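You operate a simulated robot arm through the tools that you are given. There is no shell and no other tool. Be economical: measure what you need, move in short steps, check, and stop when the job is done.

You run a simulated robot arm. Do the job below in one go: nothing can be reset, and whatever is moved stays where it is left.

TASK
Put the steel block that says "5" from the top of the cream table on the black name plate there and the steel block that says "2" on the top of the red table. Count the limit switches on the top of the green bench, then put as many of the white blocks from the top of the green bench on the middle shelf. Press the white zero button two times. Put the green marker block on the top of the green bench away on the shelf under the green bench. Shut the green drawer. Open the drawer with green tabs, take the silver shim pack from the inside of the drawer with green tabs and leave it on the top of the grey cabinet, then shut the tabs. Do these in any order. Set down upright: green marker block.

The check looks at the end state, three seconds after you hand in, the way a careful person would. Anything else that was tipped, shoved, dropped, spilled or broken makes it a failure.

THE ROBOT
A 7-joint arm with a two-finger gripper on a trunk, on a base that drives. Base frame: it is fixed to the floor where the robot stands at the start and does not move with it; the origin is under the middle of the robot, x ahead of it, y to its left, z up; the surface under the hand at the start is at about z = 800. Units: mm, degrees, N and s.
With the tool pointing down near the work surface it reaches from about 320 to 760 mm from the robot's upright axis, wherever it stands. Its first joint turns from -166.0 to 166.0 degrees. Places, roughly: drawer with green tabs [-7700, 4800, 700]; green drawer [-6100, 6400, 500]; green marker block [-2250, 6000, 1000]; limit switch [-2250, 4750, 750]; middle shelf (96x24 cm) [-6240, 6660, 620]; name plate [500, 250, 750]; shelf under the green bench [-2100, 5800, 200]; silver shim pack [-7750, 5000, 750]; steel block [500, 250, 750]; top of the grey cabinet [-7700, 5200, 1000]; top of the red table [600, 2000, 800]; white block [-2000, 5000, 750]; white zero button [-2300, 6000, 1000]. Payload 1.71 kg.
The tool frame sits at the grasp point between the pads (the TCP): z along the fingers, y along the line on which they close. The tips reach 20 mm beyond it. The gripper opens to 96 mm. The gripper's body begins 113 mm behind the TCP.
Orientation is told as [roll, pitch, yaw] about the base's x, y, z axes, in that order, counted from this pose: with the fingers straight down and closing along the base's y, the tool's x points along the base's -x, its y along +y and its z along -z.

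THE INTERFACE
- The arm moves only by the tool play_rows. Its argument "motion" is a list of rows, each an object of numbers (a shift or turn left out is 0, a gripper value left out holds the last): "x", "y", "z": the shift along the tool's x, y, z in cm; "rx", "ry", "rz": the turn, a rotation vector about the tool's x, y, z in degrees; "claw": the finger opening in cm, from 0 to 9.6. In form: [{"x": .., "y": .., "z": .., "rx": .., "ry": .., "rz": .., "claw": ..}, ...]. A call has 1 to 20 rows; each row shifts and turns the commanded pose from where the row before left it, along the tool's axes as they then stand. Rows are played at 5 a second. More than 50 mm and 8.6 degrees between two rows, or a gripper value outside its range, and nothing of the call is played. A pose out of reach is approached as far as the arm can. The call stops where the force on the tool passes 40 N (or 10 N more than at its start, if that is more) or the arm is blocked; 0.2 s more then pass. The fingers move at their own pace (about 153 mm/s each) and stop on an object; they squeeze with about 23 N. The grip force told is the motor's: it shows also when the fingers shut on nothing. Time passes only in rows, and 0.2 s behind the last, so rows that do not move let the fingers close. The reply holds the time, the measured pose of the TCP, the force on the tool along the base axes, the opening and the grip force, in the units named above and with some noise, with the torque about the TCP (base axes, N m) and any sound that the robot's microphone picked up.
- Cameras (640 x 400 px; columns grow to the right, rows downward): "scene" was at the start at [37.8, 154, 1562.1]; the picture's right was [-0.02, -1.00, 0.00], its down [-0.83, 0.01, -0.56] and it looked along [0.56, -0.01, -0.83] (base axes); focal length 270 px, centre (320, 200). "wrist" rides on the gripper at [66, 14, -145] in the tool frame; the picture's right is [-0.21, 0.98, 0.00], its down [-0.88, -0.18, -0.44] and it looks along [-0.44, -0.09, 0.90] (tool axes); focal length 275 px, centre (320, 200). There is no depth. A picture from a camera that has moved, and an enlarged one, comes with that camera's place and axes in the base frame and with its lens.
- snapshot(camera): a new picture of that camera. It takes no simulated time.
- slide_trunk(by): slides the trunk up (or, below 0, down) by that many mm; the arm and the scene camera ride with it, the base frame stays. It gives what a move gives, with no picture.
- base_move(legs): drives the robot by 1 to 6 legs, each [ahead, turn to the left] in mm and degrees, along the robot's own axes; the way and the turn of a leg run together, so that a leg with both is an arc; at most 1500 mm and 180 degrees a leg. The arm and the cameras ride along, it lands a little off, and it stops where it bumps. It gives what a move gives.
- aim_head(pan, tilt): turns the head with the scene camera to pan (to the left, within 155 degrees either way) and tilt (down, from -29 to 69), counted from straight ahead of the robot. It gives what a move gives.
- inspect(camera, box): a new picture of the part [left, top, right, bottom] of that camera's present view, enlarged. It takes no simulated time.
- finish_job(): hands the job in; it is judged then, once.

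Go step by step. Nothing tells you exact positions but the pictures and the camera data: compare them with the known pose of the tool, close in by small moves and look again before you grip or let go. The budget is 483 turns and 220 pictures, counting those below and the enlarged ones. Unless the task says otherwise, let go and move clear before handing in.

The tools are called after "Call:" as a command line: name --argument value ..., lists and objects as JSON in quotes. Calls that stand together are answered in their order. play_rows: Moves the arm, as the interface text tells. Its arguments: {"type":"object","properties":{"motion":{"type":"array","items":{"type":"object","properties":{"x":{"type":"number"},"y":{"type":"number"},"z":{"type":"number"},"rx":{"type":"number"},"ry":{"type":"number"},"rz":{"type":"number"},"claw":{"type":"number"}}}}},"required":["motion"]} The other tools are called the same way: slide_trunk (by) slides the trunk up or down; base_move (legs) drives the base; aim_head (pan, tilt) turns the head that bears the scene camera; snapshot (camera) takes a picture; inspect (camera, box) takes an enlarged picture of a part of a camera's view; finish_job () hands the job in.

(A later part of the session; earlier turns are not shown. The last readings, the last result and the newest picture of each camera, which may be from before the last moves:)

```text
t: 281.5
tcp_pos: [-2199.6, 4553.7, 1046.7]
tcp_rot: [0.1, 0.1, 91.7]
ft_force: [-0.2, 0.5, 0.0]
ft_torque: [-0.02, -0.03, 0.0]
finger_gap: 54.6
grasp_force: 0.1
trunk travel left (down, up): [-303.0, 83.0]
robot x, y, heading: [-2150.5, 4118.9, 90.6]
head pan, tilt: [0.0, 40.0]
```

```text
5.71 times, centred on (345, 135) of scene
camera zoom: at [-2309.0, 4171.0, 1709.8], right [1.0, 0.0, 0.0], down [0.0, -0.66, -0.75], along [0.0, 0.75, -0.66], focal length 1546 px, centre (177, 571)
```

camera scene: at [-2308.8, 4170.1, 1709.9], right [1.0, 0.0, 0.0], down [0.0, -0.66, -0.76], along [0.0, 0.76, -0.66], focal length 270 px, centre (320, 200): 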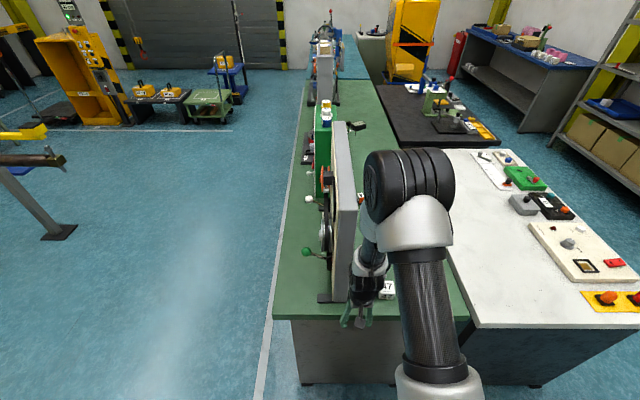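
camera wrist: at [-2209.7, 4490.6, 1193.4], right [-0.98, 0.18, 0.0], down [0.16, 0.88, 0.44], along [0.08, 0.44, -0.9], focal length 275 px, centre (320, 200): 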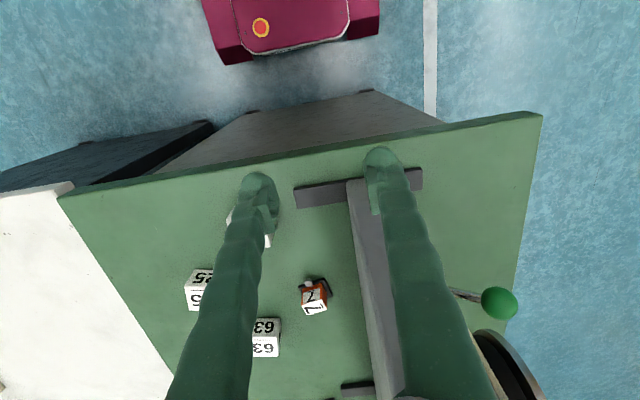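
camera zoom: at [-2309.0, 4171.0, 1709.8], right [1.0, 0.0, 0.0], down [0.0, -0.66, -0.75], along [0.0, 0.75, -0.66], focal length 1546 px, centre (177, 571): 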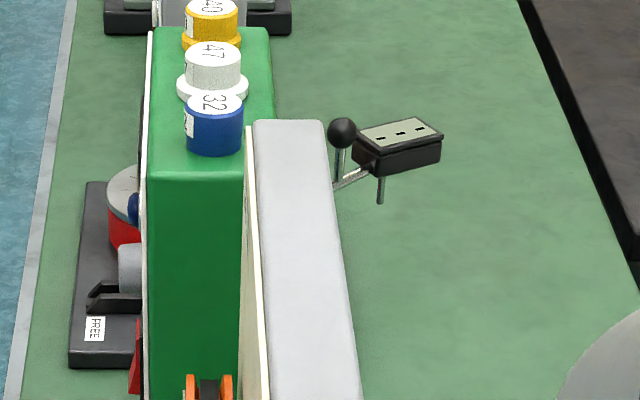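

Call:
slide_trunk --by 80

Call:
play_rows --motion '[{"x": -4, "y": -1}, {"x": -4, "y": -1}, {"x": -4, "y": -1}, {"x": -4}, {"x": -4}, {"ry": -8}, {"ry": -8}, {"ry": -8}, {}]'

Call:
snapshot --camera "wrist"

```text
t: 282.7
tcp_pos: [-2199.7, 4554.7, 1128.4]
tcp_rot: [0.1, 0.2, 91.8]
ft_force: [-0.3, -0.2, 0.6]
ft_torque: [0.0, -0.02, 0.02]
finger_gap: 55.2
grasp_force: 0.0
trunk travel left (down, up): [-383.0, 3.0]
robot x, y, heading: [-2151.8, 4116.7, 90.1]
head pan, tilt: [0.0, 40.0]
```

```text
t: 283.3
tcp_pos: [-2185.5, 4600.3, 1133.3]
tcp_rot: [0.2, 0.7, 92.2]
ft_force: [0.6, 0.1, 0.4]
ft_torque: [0.03, 0.0, 0.01]
finger_gap: 55.3
grasp_force: 0.0
trunk travel left (down, up): [-383.0, 3.0]
robot x, y, heading: [-2154.3, 4115.3, 90.3]
head pan, tilt: [0.0, 40.0]
stopped in row 3: the force on the tool passed its limit at 60 N (the readings are from after the stop); the commanded pose is now the measured one
```

```text
121 pictures are left
camera wrist: at [-2195.2, 4537.2, 1280.7], right [-0.99, 0.17, 0.0], down [0.15, 0.89, 0.43], along [0.07, 0.43, -0.9], focal length 275 px, centre (320, 200)
```

wrist: 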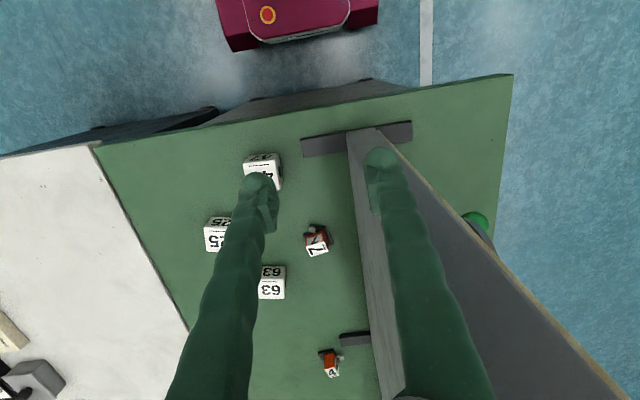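

The finger touched the end of the BELT panel. I'll back off and check whether it moved.

Call:
play_rows --motion '[{"x": 3}, {"x": 3}, {"y": -4}, {"y": -4}, {"y": -3}, {}]'

Call:
snapshot --camera "wrist"

Call:
snapshot --camera "scene"

```text
t: 284.7
tcp_pos: [-2072.4, 4545.2, 1133.8]
tcp_rot: [0.1, 0.8, 92.1]
ft_force: [-0.8, 0.0, -0.1]
ft_torque: [-0.01, -0.06, -0.03]
finger_gap: 54.9
grasp_force: 0.1
trunk travel left (down, up): [-383.0, 3.0]
robot x, y, heading: [-2157.3, 4117.5, 90.2]
head pan, tilt: [0.0, 40.0]
```

```text
120 pictures are left
camera wrist: at [-2082.4, 4483.3, 1280.8], right [-0.99, 0.17, 0.0], down [0.15, 0.89, 0.43], along [0.07, 0.43, -0.9], focal length 275 px, centre (320, 200)
```

wrist: 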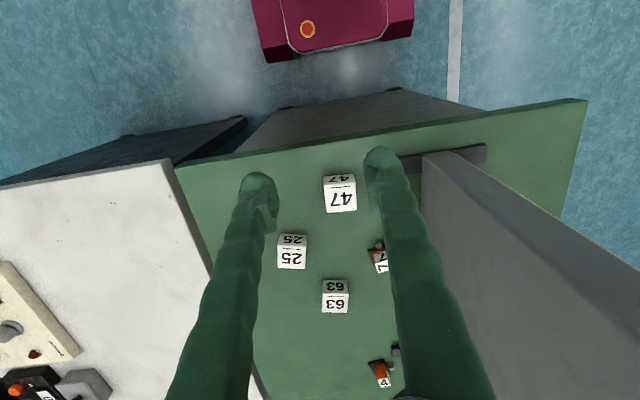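

```text
119 pictures are left
camera scene: at [-2310.1, 4171.6, 1789.8], right [1.0, 0.0, 0.0], down [0.0, -0.66, -0.76], along [0.0, 0.76, -0.66], focal length 270 px, centre (320, 200)
```

scene: 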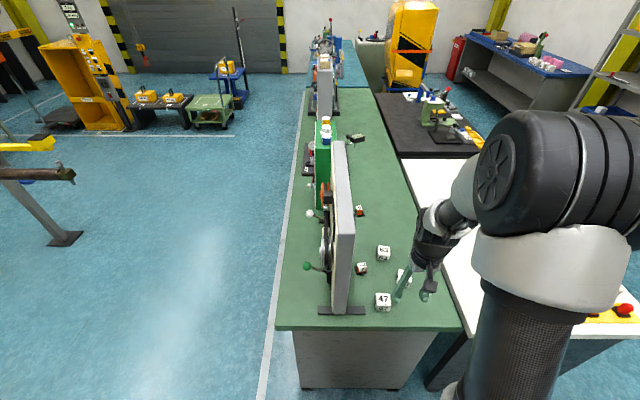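

The panel's foot hasn't measurably moved. I count two limit switches ("7" and "4"), so two white blocks go to the shelf. Block 47 is near (-2083,4673); I'm going for it first.

Call:
play_rows --motion '[{"x": -4, "y": 0.2, "claw": 8}, {"x": -4, "y": 0.2}, {"x": -4, "y": 0.2}, {"x": -0.8, "z": 4}, {"z": 4}, {"z": 4}, {}]'

Call:
snapshot --camera "wrist"

```text
t: 286.3
tcp_pos: [-2084.7, 4670.4, 1011.7]
tcp_rot: [0.1, 0.7, 92.2]
ft_force: [-0.4, -0.7, 0.0]
ft_torque: [-0.01, 0.0, 0.02]
finger_gap: 79.8
grasp_force: 0.1
trunk travel left (down, up): [-383.0, 3.0]
robot x, y, heading: [-2154.5, 4116.4, 89.8]
head pan, tilt: [0.0, 40.0]
```

```text
118 pictures are left
camera wrist: at [-2095.5, 4609.1, 1158.6], right [-0.99, 0.17, 0.0], down [0.15, 0.89, 0.43], along [0.07, 0.43, -0.9], focal length 275 px, centre (320, 200)
```

wrist: 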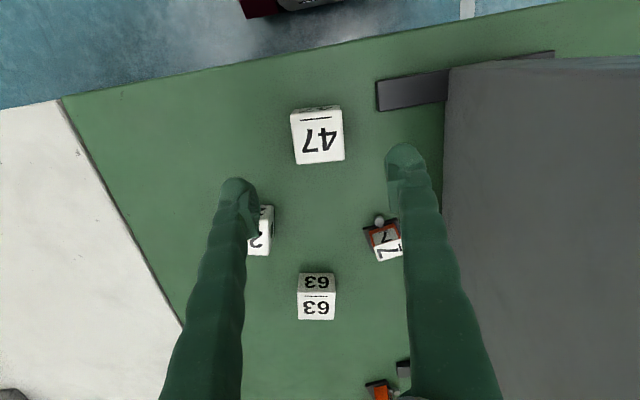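

Call:
play_rows --motion '[{"rz": 6, "ry": -0.7}, {"z": 4}, {"z": 4}, {"z": 2}, {}]'

Call:
snapshot --camera "wrist"

```text
t: 287.5
tcp_pos: [-2084.6, 4673.3, 910.9]
tcp_rot: [0.1, 0.1, 86.1]
ft_force: [0.2, 0.4, 0.3]
ft_torque: [0.04, 0.03, -0.03]
finger_gap: 80.1
grasp_force: 0.2
trunk travel left (down, up): [-383.0, 3.0]
robot x, y, heading: [-2156.4, 4117.8, 90.1]
head pan, tilt: [0.0, 40.0]
```

```text
117 pictures are left
camera wrist: at [-2101.2, 4610.3, 1057.1], right [-0.96, 0.27, 0.0], down [0.24, 0.86, 0.44], along [0.12, 0.43, -0.9], focal length 275 px, centre (320, 200)
```

wrist: 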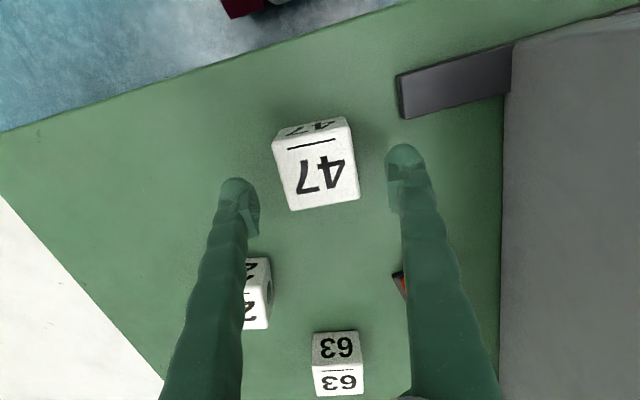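

Call:
play_rows --motion '[{"x": 0.6, "z": 1.5}, {"z": 1.5}, {"z": 0.4}, {}, {"claw": 2}, {}, {}]'

Call:
snapshot --camera "wrist"

```text
t: 289.1
tcp_pos: [-2083.4, 4666.9, 877.3]
tcp_rot: [0.1, 0.0, 86.2]
ft_force: [0.1, 0.0, -0.1]
ft_torque: [-0.01, 0.02, 0.04]
finger_gap: 51.3
grasp_force: 23.1
trunk travel left (down, up): [-383.0, 3.0]
robot x, y, heading: [-2155.7, 4116.5, 90.2]
head pan, tilt: [0.0, 40.0]
```

```text
116 pictures are left
camera wrist: at [-2100.8, 4605.2, 1023.9], right [-0.96, 0.27, 0.0], down [0.24, 0.86, 0.44], along [0.12, 0.43, -0.9], focal length 275 px, centre (320, 200)
```

wrist: 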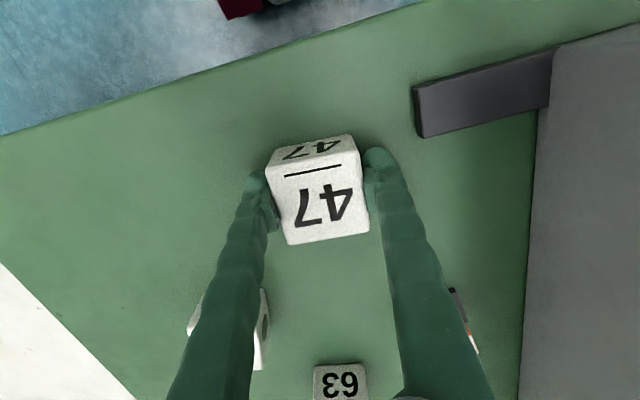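

Gripped. I'll lift, back off and survey the way west.

Call:
play_rows --motion '[{"z": -3}, {"z": -4}, {"z": -4}, {"z": -4}, {}]'

Call:
base_move --legs '[[-250, 0], [0, 70]]'

Call:
aim_head --pan 0 --tilt 15

Call:
snapshot --camera "scene"

```text
t: 290.3
tcp_pos: [-2084.7, 4668.8, 1026.0]
tcp_rot: [0.1, 0.2, 86.2]
ft_force: [-0.4, 0.3, -3.0]
ft_torque: [-0.04, 0.01, 0.03]
finger_gap: 51.1
grasp_force: 23.0
trunk travel left (down, up): [-383.0, 3.0]
robot x, y, heading: [-2155.2, 4116.2, 90.1]
head pan, tilt: [0.0, 40.0]
```

```text
t: 295.8
tcp_pos: [-2649.3, 4123.2, 1025.9]
tcp_rot: [0.1, 0.1, 156.2]
ft_force: [-0.1, 0.8, -1.7]
ft_torque: [0.01, 0.0, 0.02]
finger_gap: 51.1
grasp_force: 23.1
trunk travel left (down, up): [-383.0, 3.0]
robot x, y, heading: [-2154.3, 3869.6, 160.2]
head pan, tilt: [0.0, 40.0]
```

```text
t: 296.7
tcp_pos: [-2634.8, 4118.2, 1035.0]
tcp_rot: [0.1, -0.7, 156.3]
ft_force: [0.0, -0.2, -2.1]
ft_torque: [-0.02, -0.01, -0.02]
finger_gap: 51.2
grasp_force: 23.3
trunk travel left (down, up): [-383.0, 3.0]
robot x, y, heading: [-2151.3, 3869.5, 160.5]
head pan, tilt: [0.0, 15.0]
```

```text
115 pictures are left
camera scene: at [-2267.0, 3750.1, 1829.1], right [0.34, 0.94, 0.0], down [0.26, -0.09, -0.96], along [-0.9, 0.33, -0.28], focal length 270 px, centre (320, 200)
```

scene: 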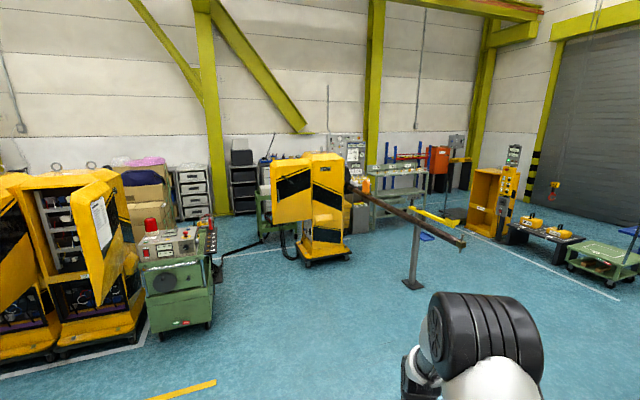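

Call:
inspect --camera "scene" --box '[340, 120, 500, 220]'

Call:
inspect --camera "scene" --box '[220, 120, 380, 280]'

```text
4.00 times, centred on (420, 170) of scene
camera zoom: at [-2267.0, 3750.1, 1829.1], right [0.34, 0.94, 0.0], down [0.26, -0.09, -0.96], along [-0.9, 0.33, -0.28], focal length 1082 px, centre (-80, 320)
```

zoom: 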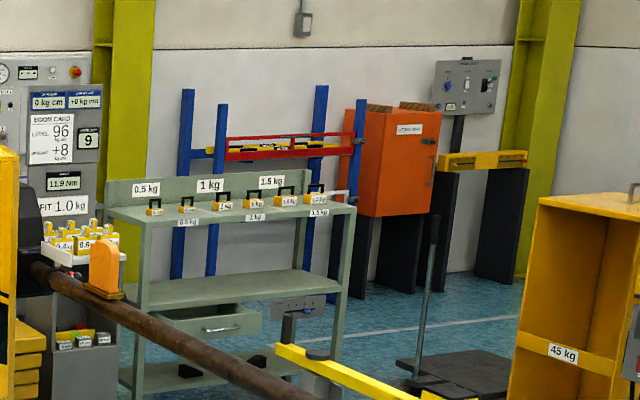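

```text
2.50 times, centred on (300, 200) of scene
camera zoom: at [-2267.0, 3750.1, 1829.1], right [0.34, 0.94, 0.0], down [0.26, -0.09, -0.96], along [-0.9, 0.33, -0.28], focal length 676 px, centre (370, 200)
```

zoom: 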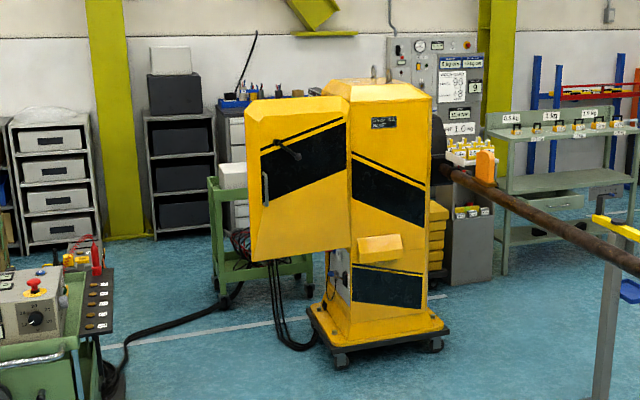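

The rack with the middle shelf and green drawer is at about x -6240 and faces +x. A long rail runs at y≈5600, so I'll go round its east end and look from the north side.

Call:
base_move --legs '[[1100, 0], [0, -70.5], [1500, 0], [800, 0], [0, 75]]'

Call:
snapshot --camera "scene"

```text
t: 321.7
tcp_pos: [-3722.6, 6702.9, 1033.7]
tcp_rot: [0.0, -0.9, 162.8]
ft_force: [0.0, 0.1, -1.8]
ft_torque: [-0.01, -0.02, -0.03]
finger_gap: 50.6
grasp_force: 23.3
trunk travel left (down, up): [-383.0, 3.0]
robot x, y, heading: [-3221.0, 6521.4, 166.5]
head pan, tilt: [0.0, 15.0]
```

```text
112 pictures are left
camera scene: at [-3314.4, 6385.8, 1829.2], right [0.23, 0.97, 0.0], down [0.27, -0.06, -0.96], along [-0.94, 0.22, -0.28], focal length 270 px, centre (320, 200)
```

scene: 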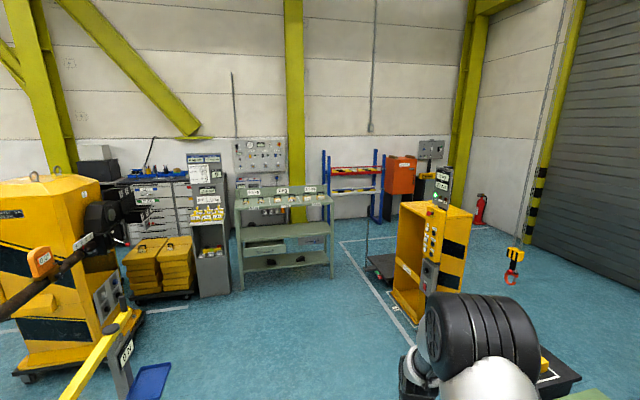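

Call:
base_move --legs '[[0, 10.2], [1500, 0], [480, 0]]'

Call:
aim_head --pan 0 --tilt 35

Call:
snapshot --camera "scene"

Call:
snapshot --camera "wrist"

```text
t: 333.1
tcp_pos: [-5722.2, 6703.0, 1042.2]
tcp_rot: [0.1, -1.7, 172.9]
ft_force: [0.2, -0.5, -2.9]
ft_torque: [-0.02, -0.03, 0.02]
finger_gap: 50.4
grasp_force: 23.5
trunk travel left (down, up): [-383.0, 3.0]
robot x, y, heading: [-5204.5, 6613.2, 176.9]
head pan, tilt: [0.0, 15.0]
```

```text
t: 333.9
tcp_pos: [-5705.4, 6702.6, 1051.3]
tcp_rot: [0.1, -2.5, 172.9]
ft_force: [0.5, -0.4, -2.1]
ft_torque: [-0.01, 0.02, -0.02]
finger_gap: 50.2
grasp_force: 23.1
trunk travel left (down, up): [-383.0, 3.0]
robot x, y, heading: [-5207.2, 6611.9, 177.1]
head pan, tilt: [0.0, 35.0]
```

```text
111 pictures are left
camera scene: at [-5273.2, 6462.3, 1797.4], right [0.05, 1.0, 0.0], down [0.59, -0.03, -0.81], along [-0.81, 0.04, -0.59], focal length 270 px, centre (320, 200)
```

scene: 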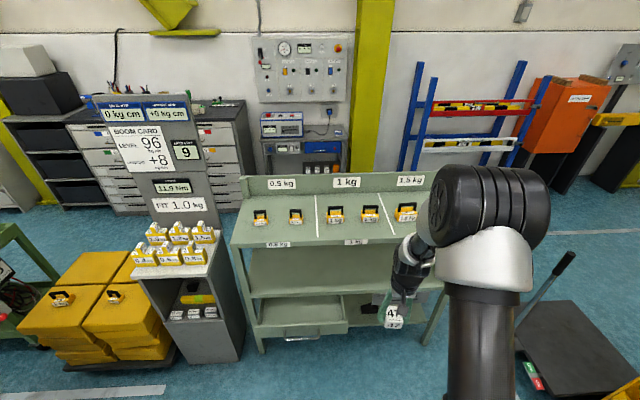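

```text
110 pictures are left
camera wrist: at [-5635.2, 6681.6, 1194.0], right [-0.32, -0.95, 0.01], down [-0.83, 0.29, 0.48], along [-0.46, 0.15, -0.88], focal length 275 px, centre (320, 200)
```

wrist: 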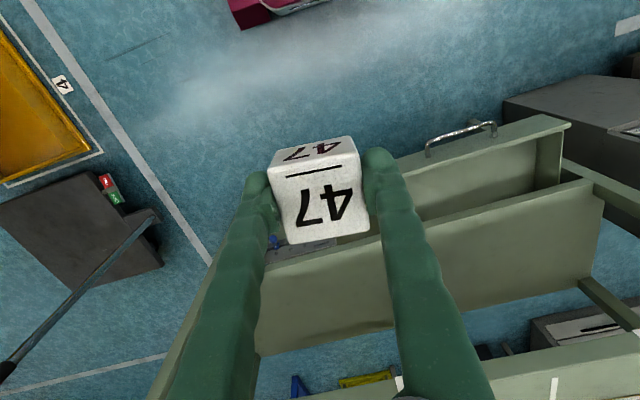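

The middle shelf's front edge is near x -6083 at z≈620, with the top shelf set back to about -6183. I'll lower the trunk, straighten the tool and drive in.

Call:
slide_trunk --by -280

Call:
play_rows --motion '[{"ry": 1.3, "rz": -3.5}, {"ry": 1.2, "rz": -3.5}, {}]'

Call:
base_move --legs '[[230, 0]]'

Call:
snapshot --camera "wrist"

Call:
snapshot --camera "scene"

```text
t: 336.7
tcp_pos: [-5705.7, 6701.3, 771.0]
tcp_rot: [0.2, -2.5, 172.9]
ft_force: [-0.4, 0.5, -2.2]
ft_torque: [-0.01, 0.02, -0.02]
finger_gap: 50.5
grasp_force: 23.6
trunk travel left (down, up): [-103.0, 283.0]
robot x, y, heading: [-5204.4, 6611.6, 176.9]
head pan, tilt: [0.0, 35.0]
```

```text
t: 337.5
tcp_pos: [-5705.6, 6701.9, 771.2]
tcp_rot: [0.2, -0.1, 180.0]
ft_force: [0.5, -0.7, -2.3]
ft_torque: [0.03, -0.02, -0.01]
finger_gap: 50.0
grasp_force: 22.9
trunk travel left (down, up): [-103.0, 283.0]
robot x, y, heading: [-5203.9, 6612.0, 176.8]
head pan, tilt: [0.0, 35.0]
```

```text
t: 339.4
tcp_pos: [-5938.2, 6714.7, 771.1]
tcp_rot: [0.0, 0.1, 179.9]
ft_force: [-0.7, 0.3, -2.3]
ft_torque: [-0.03, -0.01, -0.02]
finger_gap: 50.2
grasp_force: 23.5
trunk travel left (down, up): [-103.0, 283.0]
robot x, y, heading: [-5437.1, 6625.1, 176.9]
head pan, tilt: [0.0, 35.0]
```

```text
109 pictures are left
camera wrist: at [-5870.9, 6702.9, 917.0], right [-0.21, -0.98, 0.0], down [-0.88, 0.19, 0.44], along [-0.44, 0.09, -0.9], focal length 275 px, centre (320, 200)
```

wrist: 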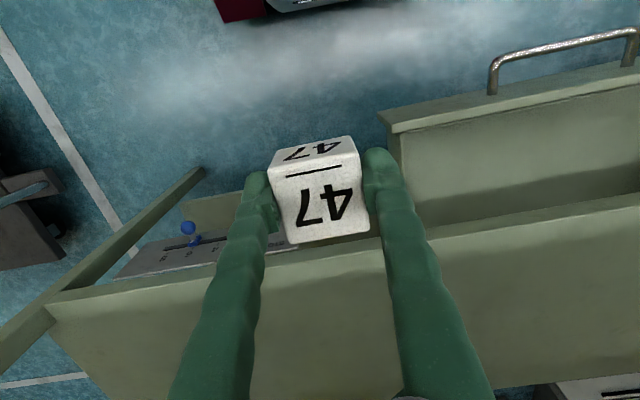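

```text
108 pictures are left
camera scene: at [-5500.2, 6474.5, 1517.6], right [0.05, 1.0, 0.0], down [0.59, -0.03, -0.81], along [-0.81, 0.04, -0.59], focal length 270 px, centre (320, 200)
```

scene: 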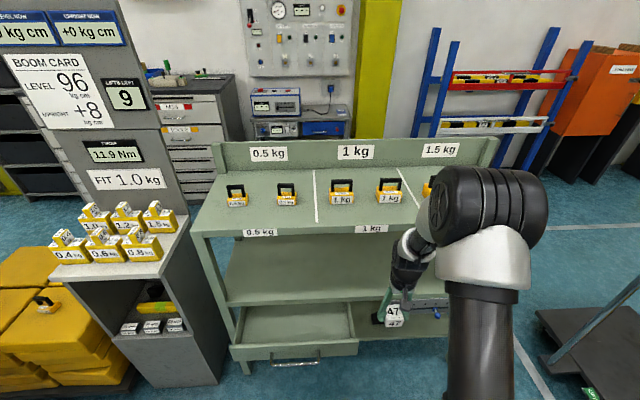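

Call:
play_rows --motion '[{"x": -4}, {"x": -4}, {"x": -4}, {"x": -3, "z": 2}, {"z": 3}, {"z": 2}, {}]'

Call:
snapshot --camera "wrist"

Call:
inspect --camera "scene" --box '[300, 170, 500, 340]'

```text
t: 340.9
tcp_pos: [-6070.8, 6714.3, 719.8]
tcp_rot: [0.0, -1.3, 179.8]
ft_force: [0.0, -0.3, -2.0]
ft_torque: [0.02, 0.05, -0.02]
finger_gap: 50.4
grasp_force: 23.2
trunk travel left (down, up): [-103.0, 283.0]
robot x, y, heading: [-5436.3, 6623.4, 176.9]
head pan, tilt: [0.0, 35.0]
```

```text
107 pictures are left
camera wrist: at [-5999.5, 6702.8, 862.8], right [-0.21, -0.98, 0.01], down [-0.87, 0.19, 0.46], along [-0.46, 0.09, -0.89], focal length 275 px, centre (320, 200)
```

wrist: 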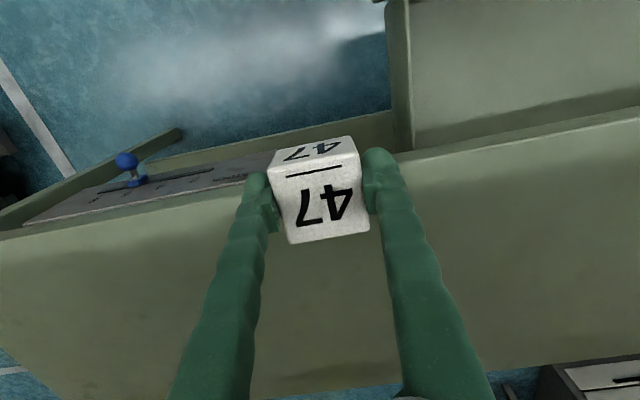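

```text
2.35 times, centred on (400, 255) of scene
camera zoom: at [-5449.0, 6471.7, 1518.6], right [0.05, 1.0, 0.0], down [0.56, -0.03, -0.83], along [-0.83, 0.04, -0.56], focal length 636 px, centre (132, 71)
```

zoom: 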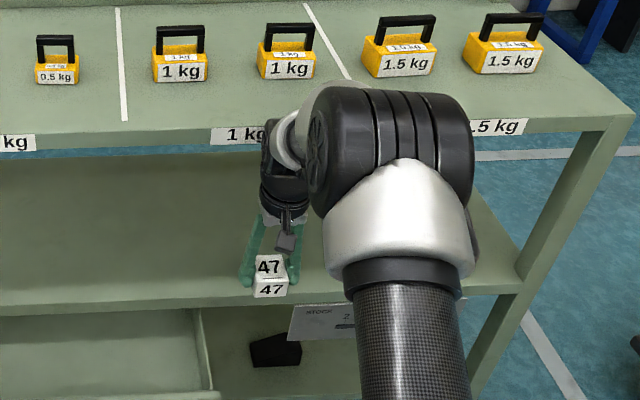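

The top shelf is directly above the middle one (z≈1000), so a vertical hand can't enter. I'll back out, raise, and regrasp the block with a leaning hand using the top shelf's front strip.

Call:
play_rows --motion '[{"x": 4}, {"x": 4}, {"x": 4}, {"x": 4}, {}]'

Call:
slide_trunk --by 280

Call:
play_rows --motion '[{"z": -4, "ry": 0.7}, {"z": -4, "ry": 0.6}, {"z": -4}, {"z": -3}, {"x": -3}, {}]'

Call:
snapshot --camera "wrist"

```text
t: 342.1
tcp_pos: [-5918.0, 6715.6, 707.6]
tcp_rot: [0.0, -0.9, 179.9]
ft_force: [-0.6, -0.1, -3.4]
ft_torque: [0.01, -0.05, 0.0]
finger_gap: 50.4
grasp_force: 23.3
trunk travel left (down, up): [-103.0, 283.0]
robot x, y, heading: [-5433.3, 6629.1, 176.9]
head pan, tilt: [0.0, 35.0]
```

```text
t: 345.0
tcp_pos: [-5917.1, 6714.4, 989.1]
tcp_rot: [0.0, -1.0, 179.9]
ft_force: [0.8, -0.5, -2.2]
ft_torque: [-0.01, 0.03, 0.0]
finger_gap: 50.2
grasp_force: 23.1
trunk travel left (down, up): [-383.0, 3.0]
robot x, y, heading: [-5437.6, 6625.6, 176.7]
head pan, tilt: [0.0, 35.0]
```

```text
t: 346.4
tcp_pos: [-5945.2, 6713.2, 1139.4]
tcp_rot: [0.0, 0.3, 179.8]
ft_force: [1.1, -0.5, -2.6]
ft_torque: [-0.03, 0.05, -0.01]
finger_gap: 50.1
grasp_force: 23.2
trunk travel left (down, up): [-383.0, 3.0]
robot x, y, heading: [-5435.2, 6625.0, 176.7]
head pan, tilt: [0.0, 35.0]
```

```text
105 pictures are left
camera wrist: at [-5878.7, 6701.9, 1286.2], right [-0.21, -0.98, 0.0], down [-0.88, 0.19, 0.44], along [-0.43, 0.09, -0.9], focal length 275 px, centre (320, 200)
```

wrist: 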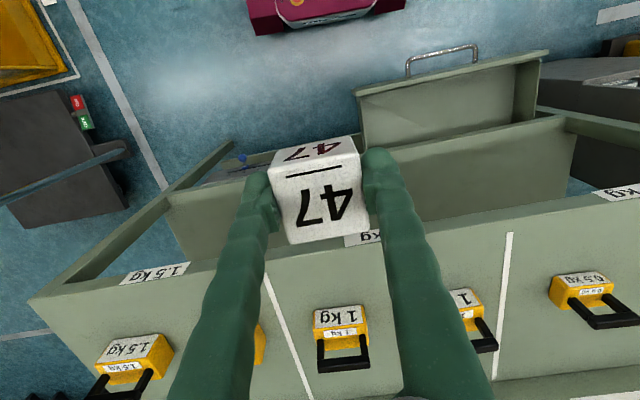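

Call:
play_rows --motion '[{"x": -4.5}, {"x": -4.5}, {"x": -4.5}, {"x": -4.5, "z": 1}, {"x": -0.3, "z": 4}, {"z": 2}, {}]'

Call:
snapshot --camera "wrist"

Call:
inspect --camera "scene" --box '[280, 170, 480, 320]'

```text
t: 348.0
tcp_pos: [-6130.5, 6716.3, 1069.0]
tcp_rot: [0.1, 0.5, 179.9]
ft_force: [0.2, -0.2, -3.3]
ft_torque: [0.01, 0.0, 0.03]
finger_gap: 50.3
grasp_force: 23.2
trunk travel left (down, up): [-383.0, 3.0]
robot x, y, heading: [-5436.8, 6628.5, 176.7]
head pan, tilt: [0.0, 35.0]
```

```text
104 pictures are left
camera wrist: at [-6064.4, 6703.2, 1214.9], right [-0.21, -0.98, 0.0], down [-0.88, 0.19, 0.44], along [-0.43, 0.09, -0.9], focal length 275 px, centre (320, 200)
```

wrist: 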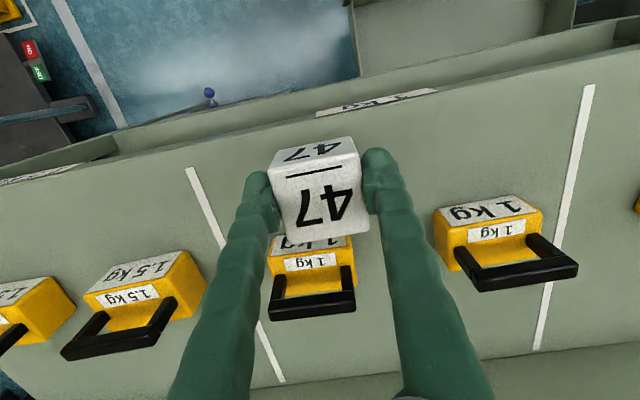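

```text
2.67 times, centred on (380, 245) of scene
camera zoom: at [-5503.9, 6474.7, 1797.4], right [0.05, 1.0, 0.0], down [0.59, -0.03, -0.81], along [-0.81, 0.04, -0.59], focal length 721 px, centre (160, 80)
```

zoom: 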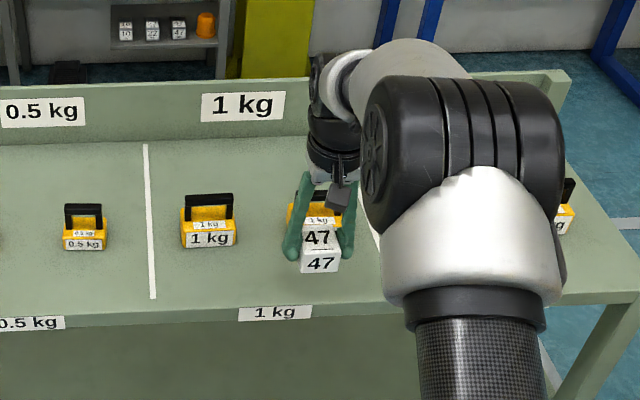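

Call:
play_rows --motion '[{"y": 2.8}, {"y": 2.7}, {"z": 2.5}, {}]'

Call:
snapshot --camera "wrist"

```text
t: 349.0
tcp_pos: [-6129.0, 6660.2, 1042.2]
tcp_rot: [0.0, 0.4, 179.9]
ft_force: [0.8, 0.2, -1.8]
ft_torque: [0.02, 0.01, 0.01]
finger_gap: 50.1
grasp_force: 23.3
trunk travel left (down, up): [-383.0, 3.0]
robot x, y, heading: [-5436.0, 6624.9, 176.9]
head pan, tilt: [0.0, 35.0]
```

```text
102 pictures are left
camera wrist: at [-6062.9, 6648.2, 1190.3], right [-0.21, -0.98, 0.0], down [-0.88, 0.19, 0.44], along [-0.43, 0.09, -0.9], focal length 275 px, centre (320, 200)
```

wrist: 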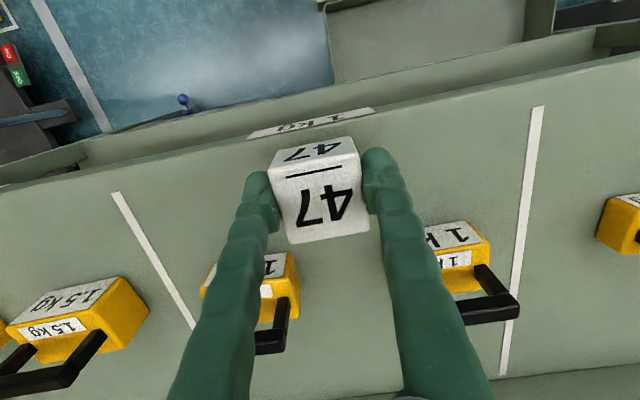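

Call:
play_rows --motion '[{"x": -1.0, "z": 1.5}, {"z": 0.7}, {}]'

Call:
play_rows --motion '[{"z": 0.7}, {}]'

Call:
snapshot --camera "wrist"

```text
t: 349.8
tcp_pos: [-6139.4, 6661.0, 1021.1]
tcp_rot: [0.0, 0.3, 179.9]
ft_force: [0.0, -0.7, -2.1]
ft_torque: [0.01, 0.02, -0.01]
finger_gap: 50.0
grasp_force: 22.9
trunk travel left (down, up): [-383.0, 3.0]
robot x, y, heading: [-5439.6, 6624.6, 176.8]
head pan, tilt: [0.0, 35.0]
```

```text
t: 350.4
tcp_pos: [-6139.3, 6661.0, 1014.1]
tcp_rot: [0.0, 0.4, 179.9]
ft_force: [0.7, 0.0, -2.7]
ft_torque: [0.01, -0.02, 0.0]
finger_gap: 50.2
grasp_force: 23.0
trunk travel left (down, up): [-383.0, 3.0]
robot x, y, heading: [-5436.2, 6626.4, 177.3]
head pan, tilt: [0.0, 35.0]
```

```text
101 pictures are left
camera wrist: at [-6073.9, 6647.6, 1161.0], right [-0.21, -0.98, 0.0], down [-0.88, 0.19, 0.44], along [-0.43, 0.09, -0.9], focal length 275 px, centre (320, 200)
```

wrist: 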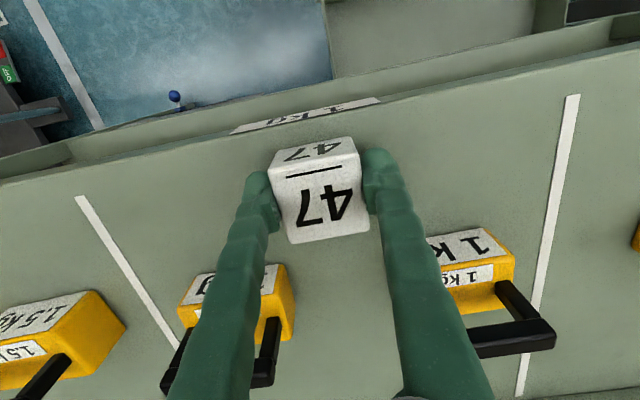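

Call:
play_rows --motion '[{"z": 0.8}, {}]'

Call:
play_rows --motion '[{"z": 0.6}, {}]'

Call:
play_rows --motion '[{"z": 0.5}, {}]'

Call:
play_rows --motion '[{"z": 0.5}, {}]'

Call:
play_rows --motion '[{"z": 0.5}, {}]'

```text
t: 351.0
tcp_pos: [-6138.8, 6660.4, 1008.0]
tcp_rot: [0.1, 0.0, 179.9]
ft_force: [-2.3, -0.5, 25.3]
ft_torque: [0.04, 0.08, 0.0]
finger_gap: 50.8
grasp_force: 22.8
trunk travel left (down, up): [-383.0, 3.0]
robot x, y, heading: [-5440.7, 6627.2, 177.1]
head pan, tilt: [0.0, 35.0]
```

```text
t: 351.6
tcp_pos: [-6139.3, 6660.0, 1001.0]
tcp_rot: [-0.1, 0.2, 179.9]
ft_force: [-2.8, 1.5, 27.0]
ft_torque: [0.02, 0.24, -0.06]
finger_gap: 52.2
grasp_force: 23.1
trunk travel left (down, up): [-383.0, 3.0]
robot x, y, heading: [-5436.3, 6623.4, 176.9]
head pan, tilt: [0.0, 35.0]
```

```text
t: 352.2
tcp_pos: [-6138.5, 6658.8, 999.9]
tcp_rot: [0.0, 0.0, 179.9]
ft_force: [-1.1, 1.4, 38.0]
ft_torque: [0.05, -0.29, -0.01]
finger_gap: 53.6
grasp_force: 23.0
trunk travel left (down, up): [-383.0, 3.0]
robot x, y, heading: [-5438.2, 6628.2, 176.8]
head pan, tilt: [0.0, 35.0]
```

```text
t: 352.5
tcp_pos: [-6127.2, 6659.9, 1007.5]
tcp_rot: [-0.1, -0.8, 179.9]
ft_force: [0.0, 0.4, -4.2]
ft_torque: [0.01, -0.01, 0.01]
finger_gap: 53.3
grasp_force: 23.0
trunk travel left (down, up): [-383.0, 3.0]
robot x, y, heading: [-5440.0, 6624.8, 176.7]
head pan, tilt: [0.0, 35.0]
stopped in row 1: the force on the tool passed its limit at 51 N (the readings are from after the stop); the commanded pose is now the measured one
```

```text
t: 353.1
tcp_pos: [-6127.6, 6660.3, 1001.5]
tcp_rot: [-0.1, -0.6, 180.0]
ft_force: [-1.2, 0.6, -2.0]
ft_torque: [0.01, 0.0, -0.03]
finger_gap: 53.6
grasp_force: 22.8
trunk travel left (down, up): [-383.0, 3.0]
robot x, y, heading: [-5437.8, 6626.5, 176.8]
head pan, tilt: [0.0, 35.0]
```

I pressed past contact (surface z≈980), so the block slid a little in the fingers. Checking before I release it.

Call:
snapshot --camera "wrist"

Call:
inspect --camera "scene" --box '[280, 170, 480, 320]'

```text
100 pictures are left
camera wrist: at [-6058.7, 6647.1, 1147.2], right [-0.21, -0.98, 0.0], down [-0.87, 0.19, 0.46], along [-0.45, 0.09, -0.89], focal length 275 px, centre (320, 200)
```

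wrist: 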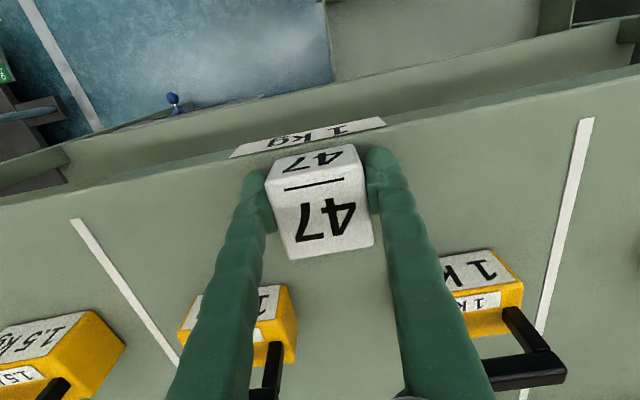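

```text
2.67 times, centred on (380, 245) of scene
camera zoom: at [-5504.6, 6474.7, 1797.3], right [0.05, 1.0, 0.0], down [0.59, -0.03, -0.81], along [-0.81, 0.04, -0.59], focal length 721 px, centre (160, 80)
```

zoom: 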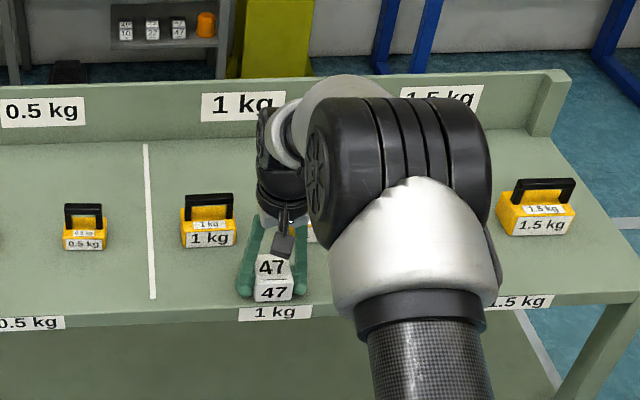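

Call:
play_rows --motion '[{"z": -0.4, "ry": 0.6}, {"x": -1.4}, {}]'

Call:
play_rows --motion '[{"z": 0.25}, {}]'

Call:
play_rows --motion '[{"z": 0.2}, {}]'

```text
t: 353.9
tcp_pos: [-6140.3, 6660.4, 1006.9]
tcp_rot: [0.0, 0.0, 180.0]
ft_force: [0.2, 0.4, -2.1]
ft_torque: [-0.01, -0.01, -0.02]
finger_gap: 53.4
grasp_force: 22.6
trunk travel left (down, up): [-383.0, 3.0]
robot x, y, heading: [-5438.0, 6626.1, 176.9]
head pan, tilt: [0.0, 35.0]
```

```text
t: 354.5
tcp_pos: [-6141.4, 6659.3, 1003.6]
tcp_rot: [0.0, 0.0, 180.0]
ft_force: [-0.9, 0.2, -2.5]
ft_torque: [-0.03, -0.05, -0.02]
finger_gap: 53.3
grasp_force: 22.2
trunk travel left (down, up): [-383.0, 3.0]
robot x, y, heading: [-5438.7, 6627.4, 177.2]
head pan, tilt: [0.0, 35.0]
```

```text
t: 355.1
tcp_pos: [-6141.8, 6659.0, 1001.8]
tcp_rot: [0.0, -0.1, 180.0]
ft_force: [-0.2, 0.6, -2.3]
ft_torque: [-0.01, -0.01, 0.04]
finger_gap: 53.4
grasp_force: 22.5
trunk travel left (down, up): [-383.0, 3.0]
robot x, y, heading: [-5433.4, 6625.1, 177.0]
head pan, tilt: [0.0, 35.0]
```

Call:
play_rows --motion '[{"z": 0.15}, {}]'

Call:
play_rows --motion '[{"z": 0.1}, {}]'

```text
t: 355.7
tcp_pos: [-6140.4, 6659.7, 1000.1]
tcp_rot: [0.0, -0.1, 180.0]
ft_force: [-0.3, -0.5, -3.0]
ft_torque: [-0.02, -0.04, 0.03]
finger_gap: 53.2
grasp_force: 23.3
trunk travel left (down, up): [-383.0, 3.0]
robot x, y, heading: [-5440.1, 6628.7, 176.7]
head pan, tilt: [0.0, 35.0]
```

```text
t: 356.3
tcp_pos: [-6141.1, 6659.6, 999.1]
tcp_rot: [0.0, -0.3, 179.9]
ft_force: [-1.9, 0.7, 2.5]
ft_torque: [-0.12, -0.07, -0.04]
finger_gap: 53.2
grasp_force: 22.9
trunk travel left (down, up): [-383.0, 3.0]
robot x, y, heading: [-5433.9, 6625.4, 176.8]
head pan, tilt: [0.0, 35.0]
```

Call:
play_rows --motion '[{"claw": 7.5}, {}, {"z": -3}, {"z": -4}, {"z": -3}, {"x": 4}, {"ry": -8}, {"ry": -8}, {"ry": -8}, {"ry": -8}, {"ry": -8}, {"ry": -8}, {"ry": -8}, {"ry": -4}, {}]'

Call:
snapshot --camera "wrist"

Call:
inspect --camera "scene" --box '[240, 150, 480, 340]'

```text
t: 359.5
tcp_pos: [-6099.5, 6660.0, 1099.8]
tcp_rot: [-0.1, -60.2, 180.0]
ft_force: [0.2, 0.3, 0.4]
ft_torque: [-0.05, 0.02, -0.02]
finger_gap: 75.2
grasp_force: 0.1
trunk travel left (down, up): [-383.0, 3.0]
robot x, y, heading: [-5436.3, 6625.7, 176.9]
head pan, tilt: [0.0, 35.0]
```

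```text
98 pictures are left
camera wrist: at [-5940.6, 6646.7, 1115.8], right [-0.1, -0.98, 0.18], down [-0.05, 0.18, 0.98], along [-0.99, 0.09, -0.07], focal length 275 px, centre (320, 200)
```

wrist: 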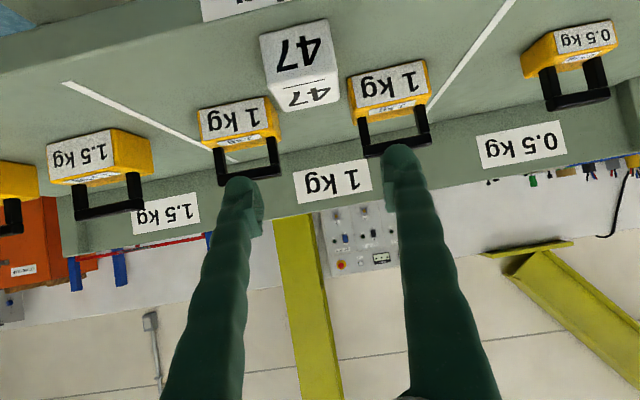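

```text
2.11 times, centred on (360, 245) of scene
camera zoom: at [-5503.9, 6474.6, 1797.4], right [0.05, 1.0, 0.0], down [0.59, -0.03, -0.81], along [-0.81, 0.04, -0.59], focal length 570 px, centre (236, 105)
```

zoom: 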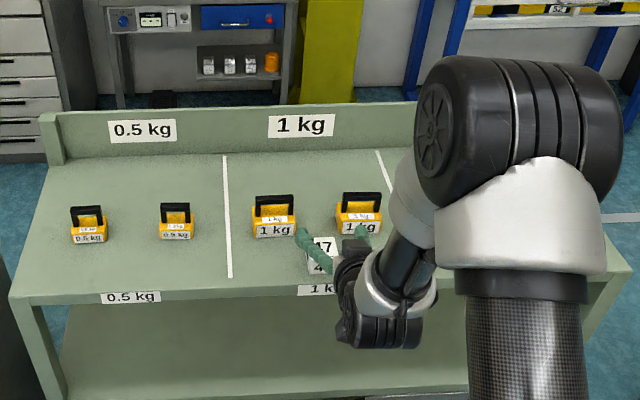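

Call:
play_rows --motion '[{"x": 2.15, "z": 2.0}, {"x": 2.15, "z": 2.0}, {}]'

Call:
snapshot --camera "wrist"

```text
t: 360.3
tcp_pos: [-6114.4, 6659.1, 1041.3]
tcp_rot: [-0.2, -60.2, 180.0]
ft_force: [0.0, -0.3, -0.8]
ft_torque: [-0.03, 0.02, -0.02]
finger_gap: 75.0
grasp_force: 0.2
trunk travel left (down, up): [-383.0, 3.0]
robot x, y, heading: [-5436.7, 6625.0, 177.3]
head pan, tilt: [0.0, 35.0]
```

```text
96 pictures are left
camera wrist: at [-5954.4, 6647.1, 1058.1], right [-0.1, -0.98, 0.18], down [-0.05, 0.18, 0.98], along [-0.99, 0.09, -0.07], focal length 275 px, centre (320, 200)
```

wrist: 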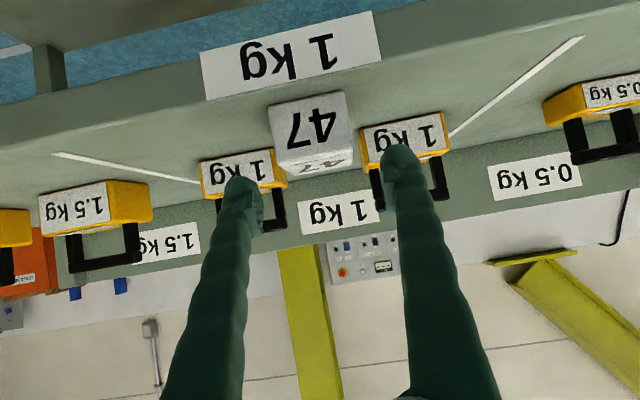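

Call:
play_rows --motion '[{"x": 1.05, "z": 1.6}, {"x": 1.05, "z": 1.6}, {}]'

Call:
snapshot --camera "wrist"

```text
t: 361.1
tcp_pos: [-6131.2, 6659.8, 1007.0]
tcp_rot: [0.0, -60.3, 180.0]
ft_force: [-0.7, 0.6, -0.2]
ft_torque: [-0.03, -0.01, -0.02]
finger_gap: 74.9
grasp_force: 0.0
trunk travel left (down, up): [-383.0, 3.0]
robot x, y, heading: [-5437.4, 6624.3, 177.0]
head pan, tilt: [0.0, 35.0]
```

```text
95 pictures are left
camera wrist: at [-5971.2, 6647.6, 1024.0], right [-0.1, -0.98, 0.18], down [-0.05, 0.18, 0.98], along [-0.99, 0.09, -0.07], focal length 275 px, centre (320, 200)
```

wrist: 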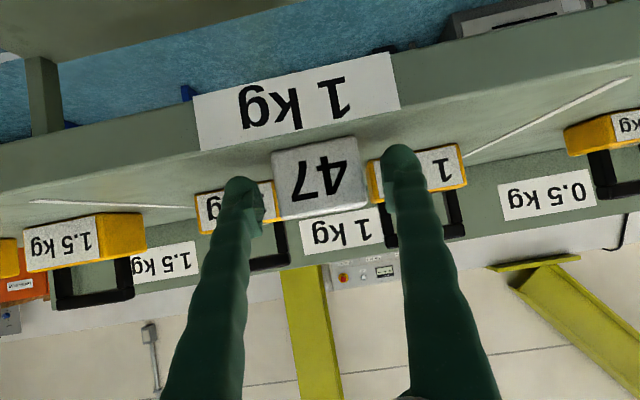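

Call:
play_rows --motion '[{"claw": 3}, {}, {}, {}]'

Call:
play_rows --motion '[{"x": -2.6, "z": -1.5}, {"x": -2.6, "z": -1.5}, {}]'

Call:
snapshot --camera "wrist"

```text
t: 362.1
tcp_pos: [-6131.1, 6660.0, 1006.7]
tcp_rot: [-0.1, -60.1, 179.9]
ft_force: [0.3, -0.4, -0.7]
ft_torque: [0.05, 0.05, 0.03]
finger_gap: 51.7
grasp_force: 22.8
trunk travel left (down, up): [-383.0, 3.0]
robot x, y, heading: [-5437.5, 6625.0, 176.8]
head pan, tilt: [0.0, 35.0]
```

```text
t: 362.9
tcp_pos: [-6134.4, 6660.5, 1068.2]
tcp_rot: [-0.1, -60.1, 179.9]
ft_force: [0.1, 0.4, -2.9]
ft_torque: [0.0, -0.05, -0.01]
finger_gap: 51.4
grasp_force: 23.0
trunk travel left (down, up): [-383.0, 3.0]
robot x, y, heading: [-5440.0, 6625.6, 176.7]
head pan, tilt: [0.0, 35.0]
```

```text
94 pictures are left
camera wrist: at [-5973.8, 6648.4, 1084.9], right [-0.1, -0.98, 0.18], down [-0.05, 0.18, 0.98], along [-0.99, 0.09, -0.07], focal length 275 px, centre (320, 200)
```

wrist: 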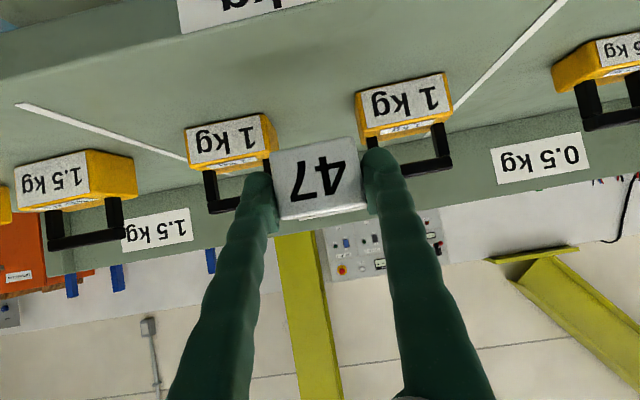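

Call:
base_move --legs '[[-220, 0]]'

Call:
slide_trunk --by -350

Call:
snapshot --camera "wrist"

Call:
snapshot --camera "scene"

```text
t: 364.7
tcp_pos: [-5914.4, 6646.4, 1069.5]
tcp_rot: [-0.1, -60.2, -179.8]
ft_force: [0.7, 0.7, -3.1]
ft_torque: [-0.02, -0.02, 0.01]
finger_gap: 51.9
grasp_force: 23.3
trunk travel left (down, up): [-383.0, 3.0]
robot x, y, heading: [-5219.6, 6612.8, 177.0]
head pan, tilt: [0.0, 35.0]
```

```text
t: 368.1
tcp_pos: [-5899.1, 6646.1, 728.5]
tcp_rot: [-0.2, -61.0, -179.7]
ft_force: [-0.2, -0.5, -2.5]
ft_torque: [0.0, -0.05, 0.0]
finger_gap: 51.1
grasp_force: 22.4
trunk travel left (down, up): [-33.0, 353.0]
robot x, y, heading: [-5220.6, 6611.0, 177.1]
head pan, tilt: [0.0, 35.0]
```

```text
93 pictures are left
camera wrist: at [-5739.0, 6634.0, 742.9], right [-0.1, -0.98, 0.18], down [-0.04, 0.18, 0.98], along [-0.99, 0.09, -0.05], focal length 275 px, centre (320, 200)
```

wrist: 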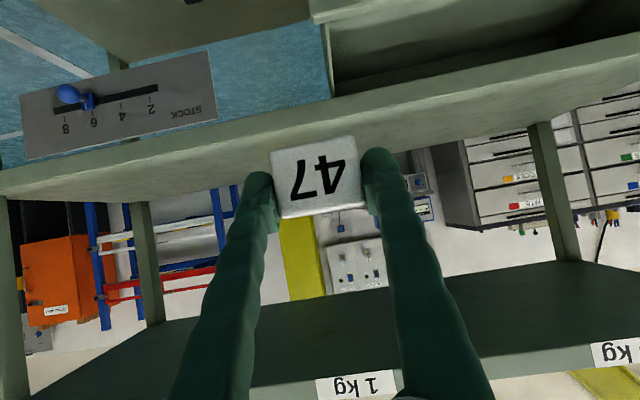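

```text
92 pictures are left
camera scene: at [-5280.2, 6462.7, 1447.0], right [0.05, 1.0, 0.0], down [0.59, -0.03, -0.81], along [-0.81, 0.04, -0.59], focal length 270 px, centre (320, 200)
```

scene: 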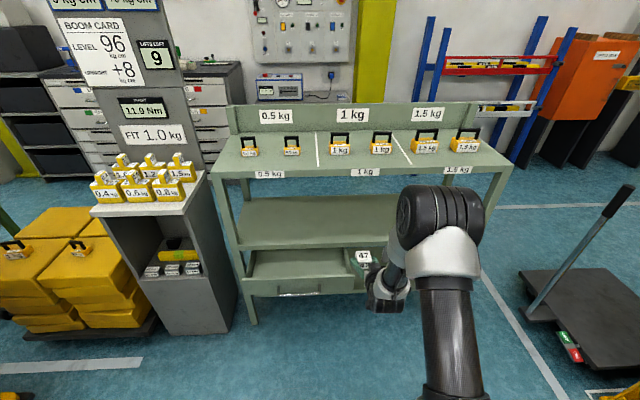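

Call:
base_move --legs '[[270, 0]]'

Call:
play_rows --motion '[{"ry": 0.9}, {"x": 2.6, "z": 1.5}, {"x": 1.3, "z": 0.75}, {}]'

Call:
snapshot --camera "wrist"

```text
t: 370.1
tcp_pos: [-6169.5, 6662.3, 729.8]
tcp_rot: [-0.2, -61.0, -179.9]
ft_force: [-0.4, -0.3, -2.1]
ft_torque: [-0.01, -0.04, -0.02]
finger_gap: 51.1
grasp_force: 22.7
trunk travel left (down, up): [-33.0, 353.0]
robot x, y, heading: [-5489.7, 6626.5, 176.7]
head pan, tilt: [0.0, 35.0]
```

```text
t: 371.1
tcp_pos: [-6160.0, 6660.2, 693.9]
tcp_rot: [-0.4, -61.1, -179.8]
ft_force: [-0.2, -0.4, -2.5]
ft_torque: [-0.02, -0.05, -0.01]
finger_gap: 51.0
grasp_force: 22.7
trunk travel left (down, up): [-33.0, 353.0]
robot x, y, heading: [-5493.3, 6630.3, 177.0]
head pan, tilt: [0.0, 35.0]
```

```text
91 pictures are left
camera wrist: at [-6000.6, 6648.9, 708.1], right [-0.1, -0.98, 0.18], down [-0.04, 0.18, 0.98], along [-0.99, 0.09, -0.05], focal length 275 px, centre (320, 200)
```

wrist: 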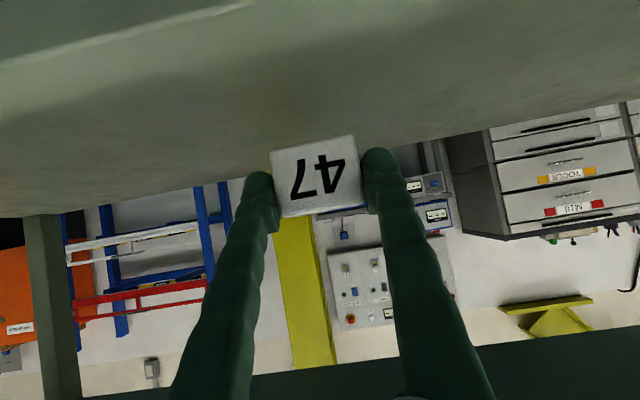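

Call:
play_rows --motion '[{"x": 1.75, "z": 1.0, "ry": 0.8}, {"x": 1.3, "z": 0.75}, {}]'

Call:
snapshot --camera "wrist"

```text
t: 371.9
tcp_pos: [-6160.8, 6661.5, 660.5]
tcp_rot: [-0.3, -60.1, -179.8]
ft_force: [0.3, -0.6, -1.7]
ft_torque: [-0.04, -0.04, -0.01]
finger_gap: 50.9
grasp_force: 22.5
trunk travel left (down, up): [-33.0, 353.0]
robot x, y, heading: [-5492.3, 6627.5, 177.0]
head pan, tilt: [0.0, 35.0]
```

```text
90 pictures are left
camera wrist: at [-6001.5, 6649.0, 676.5], right [-0.1, -0.98, 0.18], down [-0.05, 0.18, 0.98], along [-0.99, 0.09, -0.07], focal length 275 px, centre (320, 200)
```

wrist: 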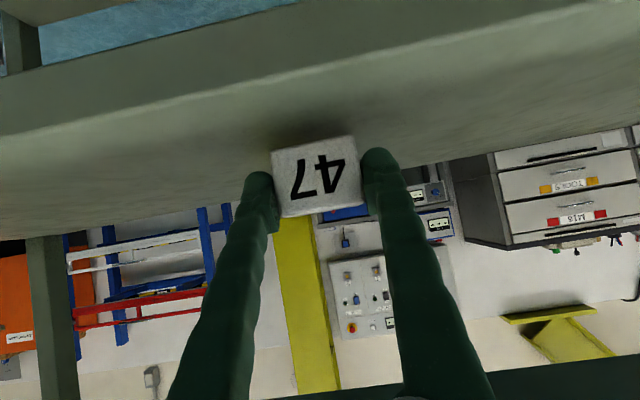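

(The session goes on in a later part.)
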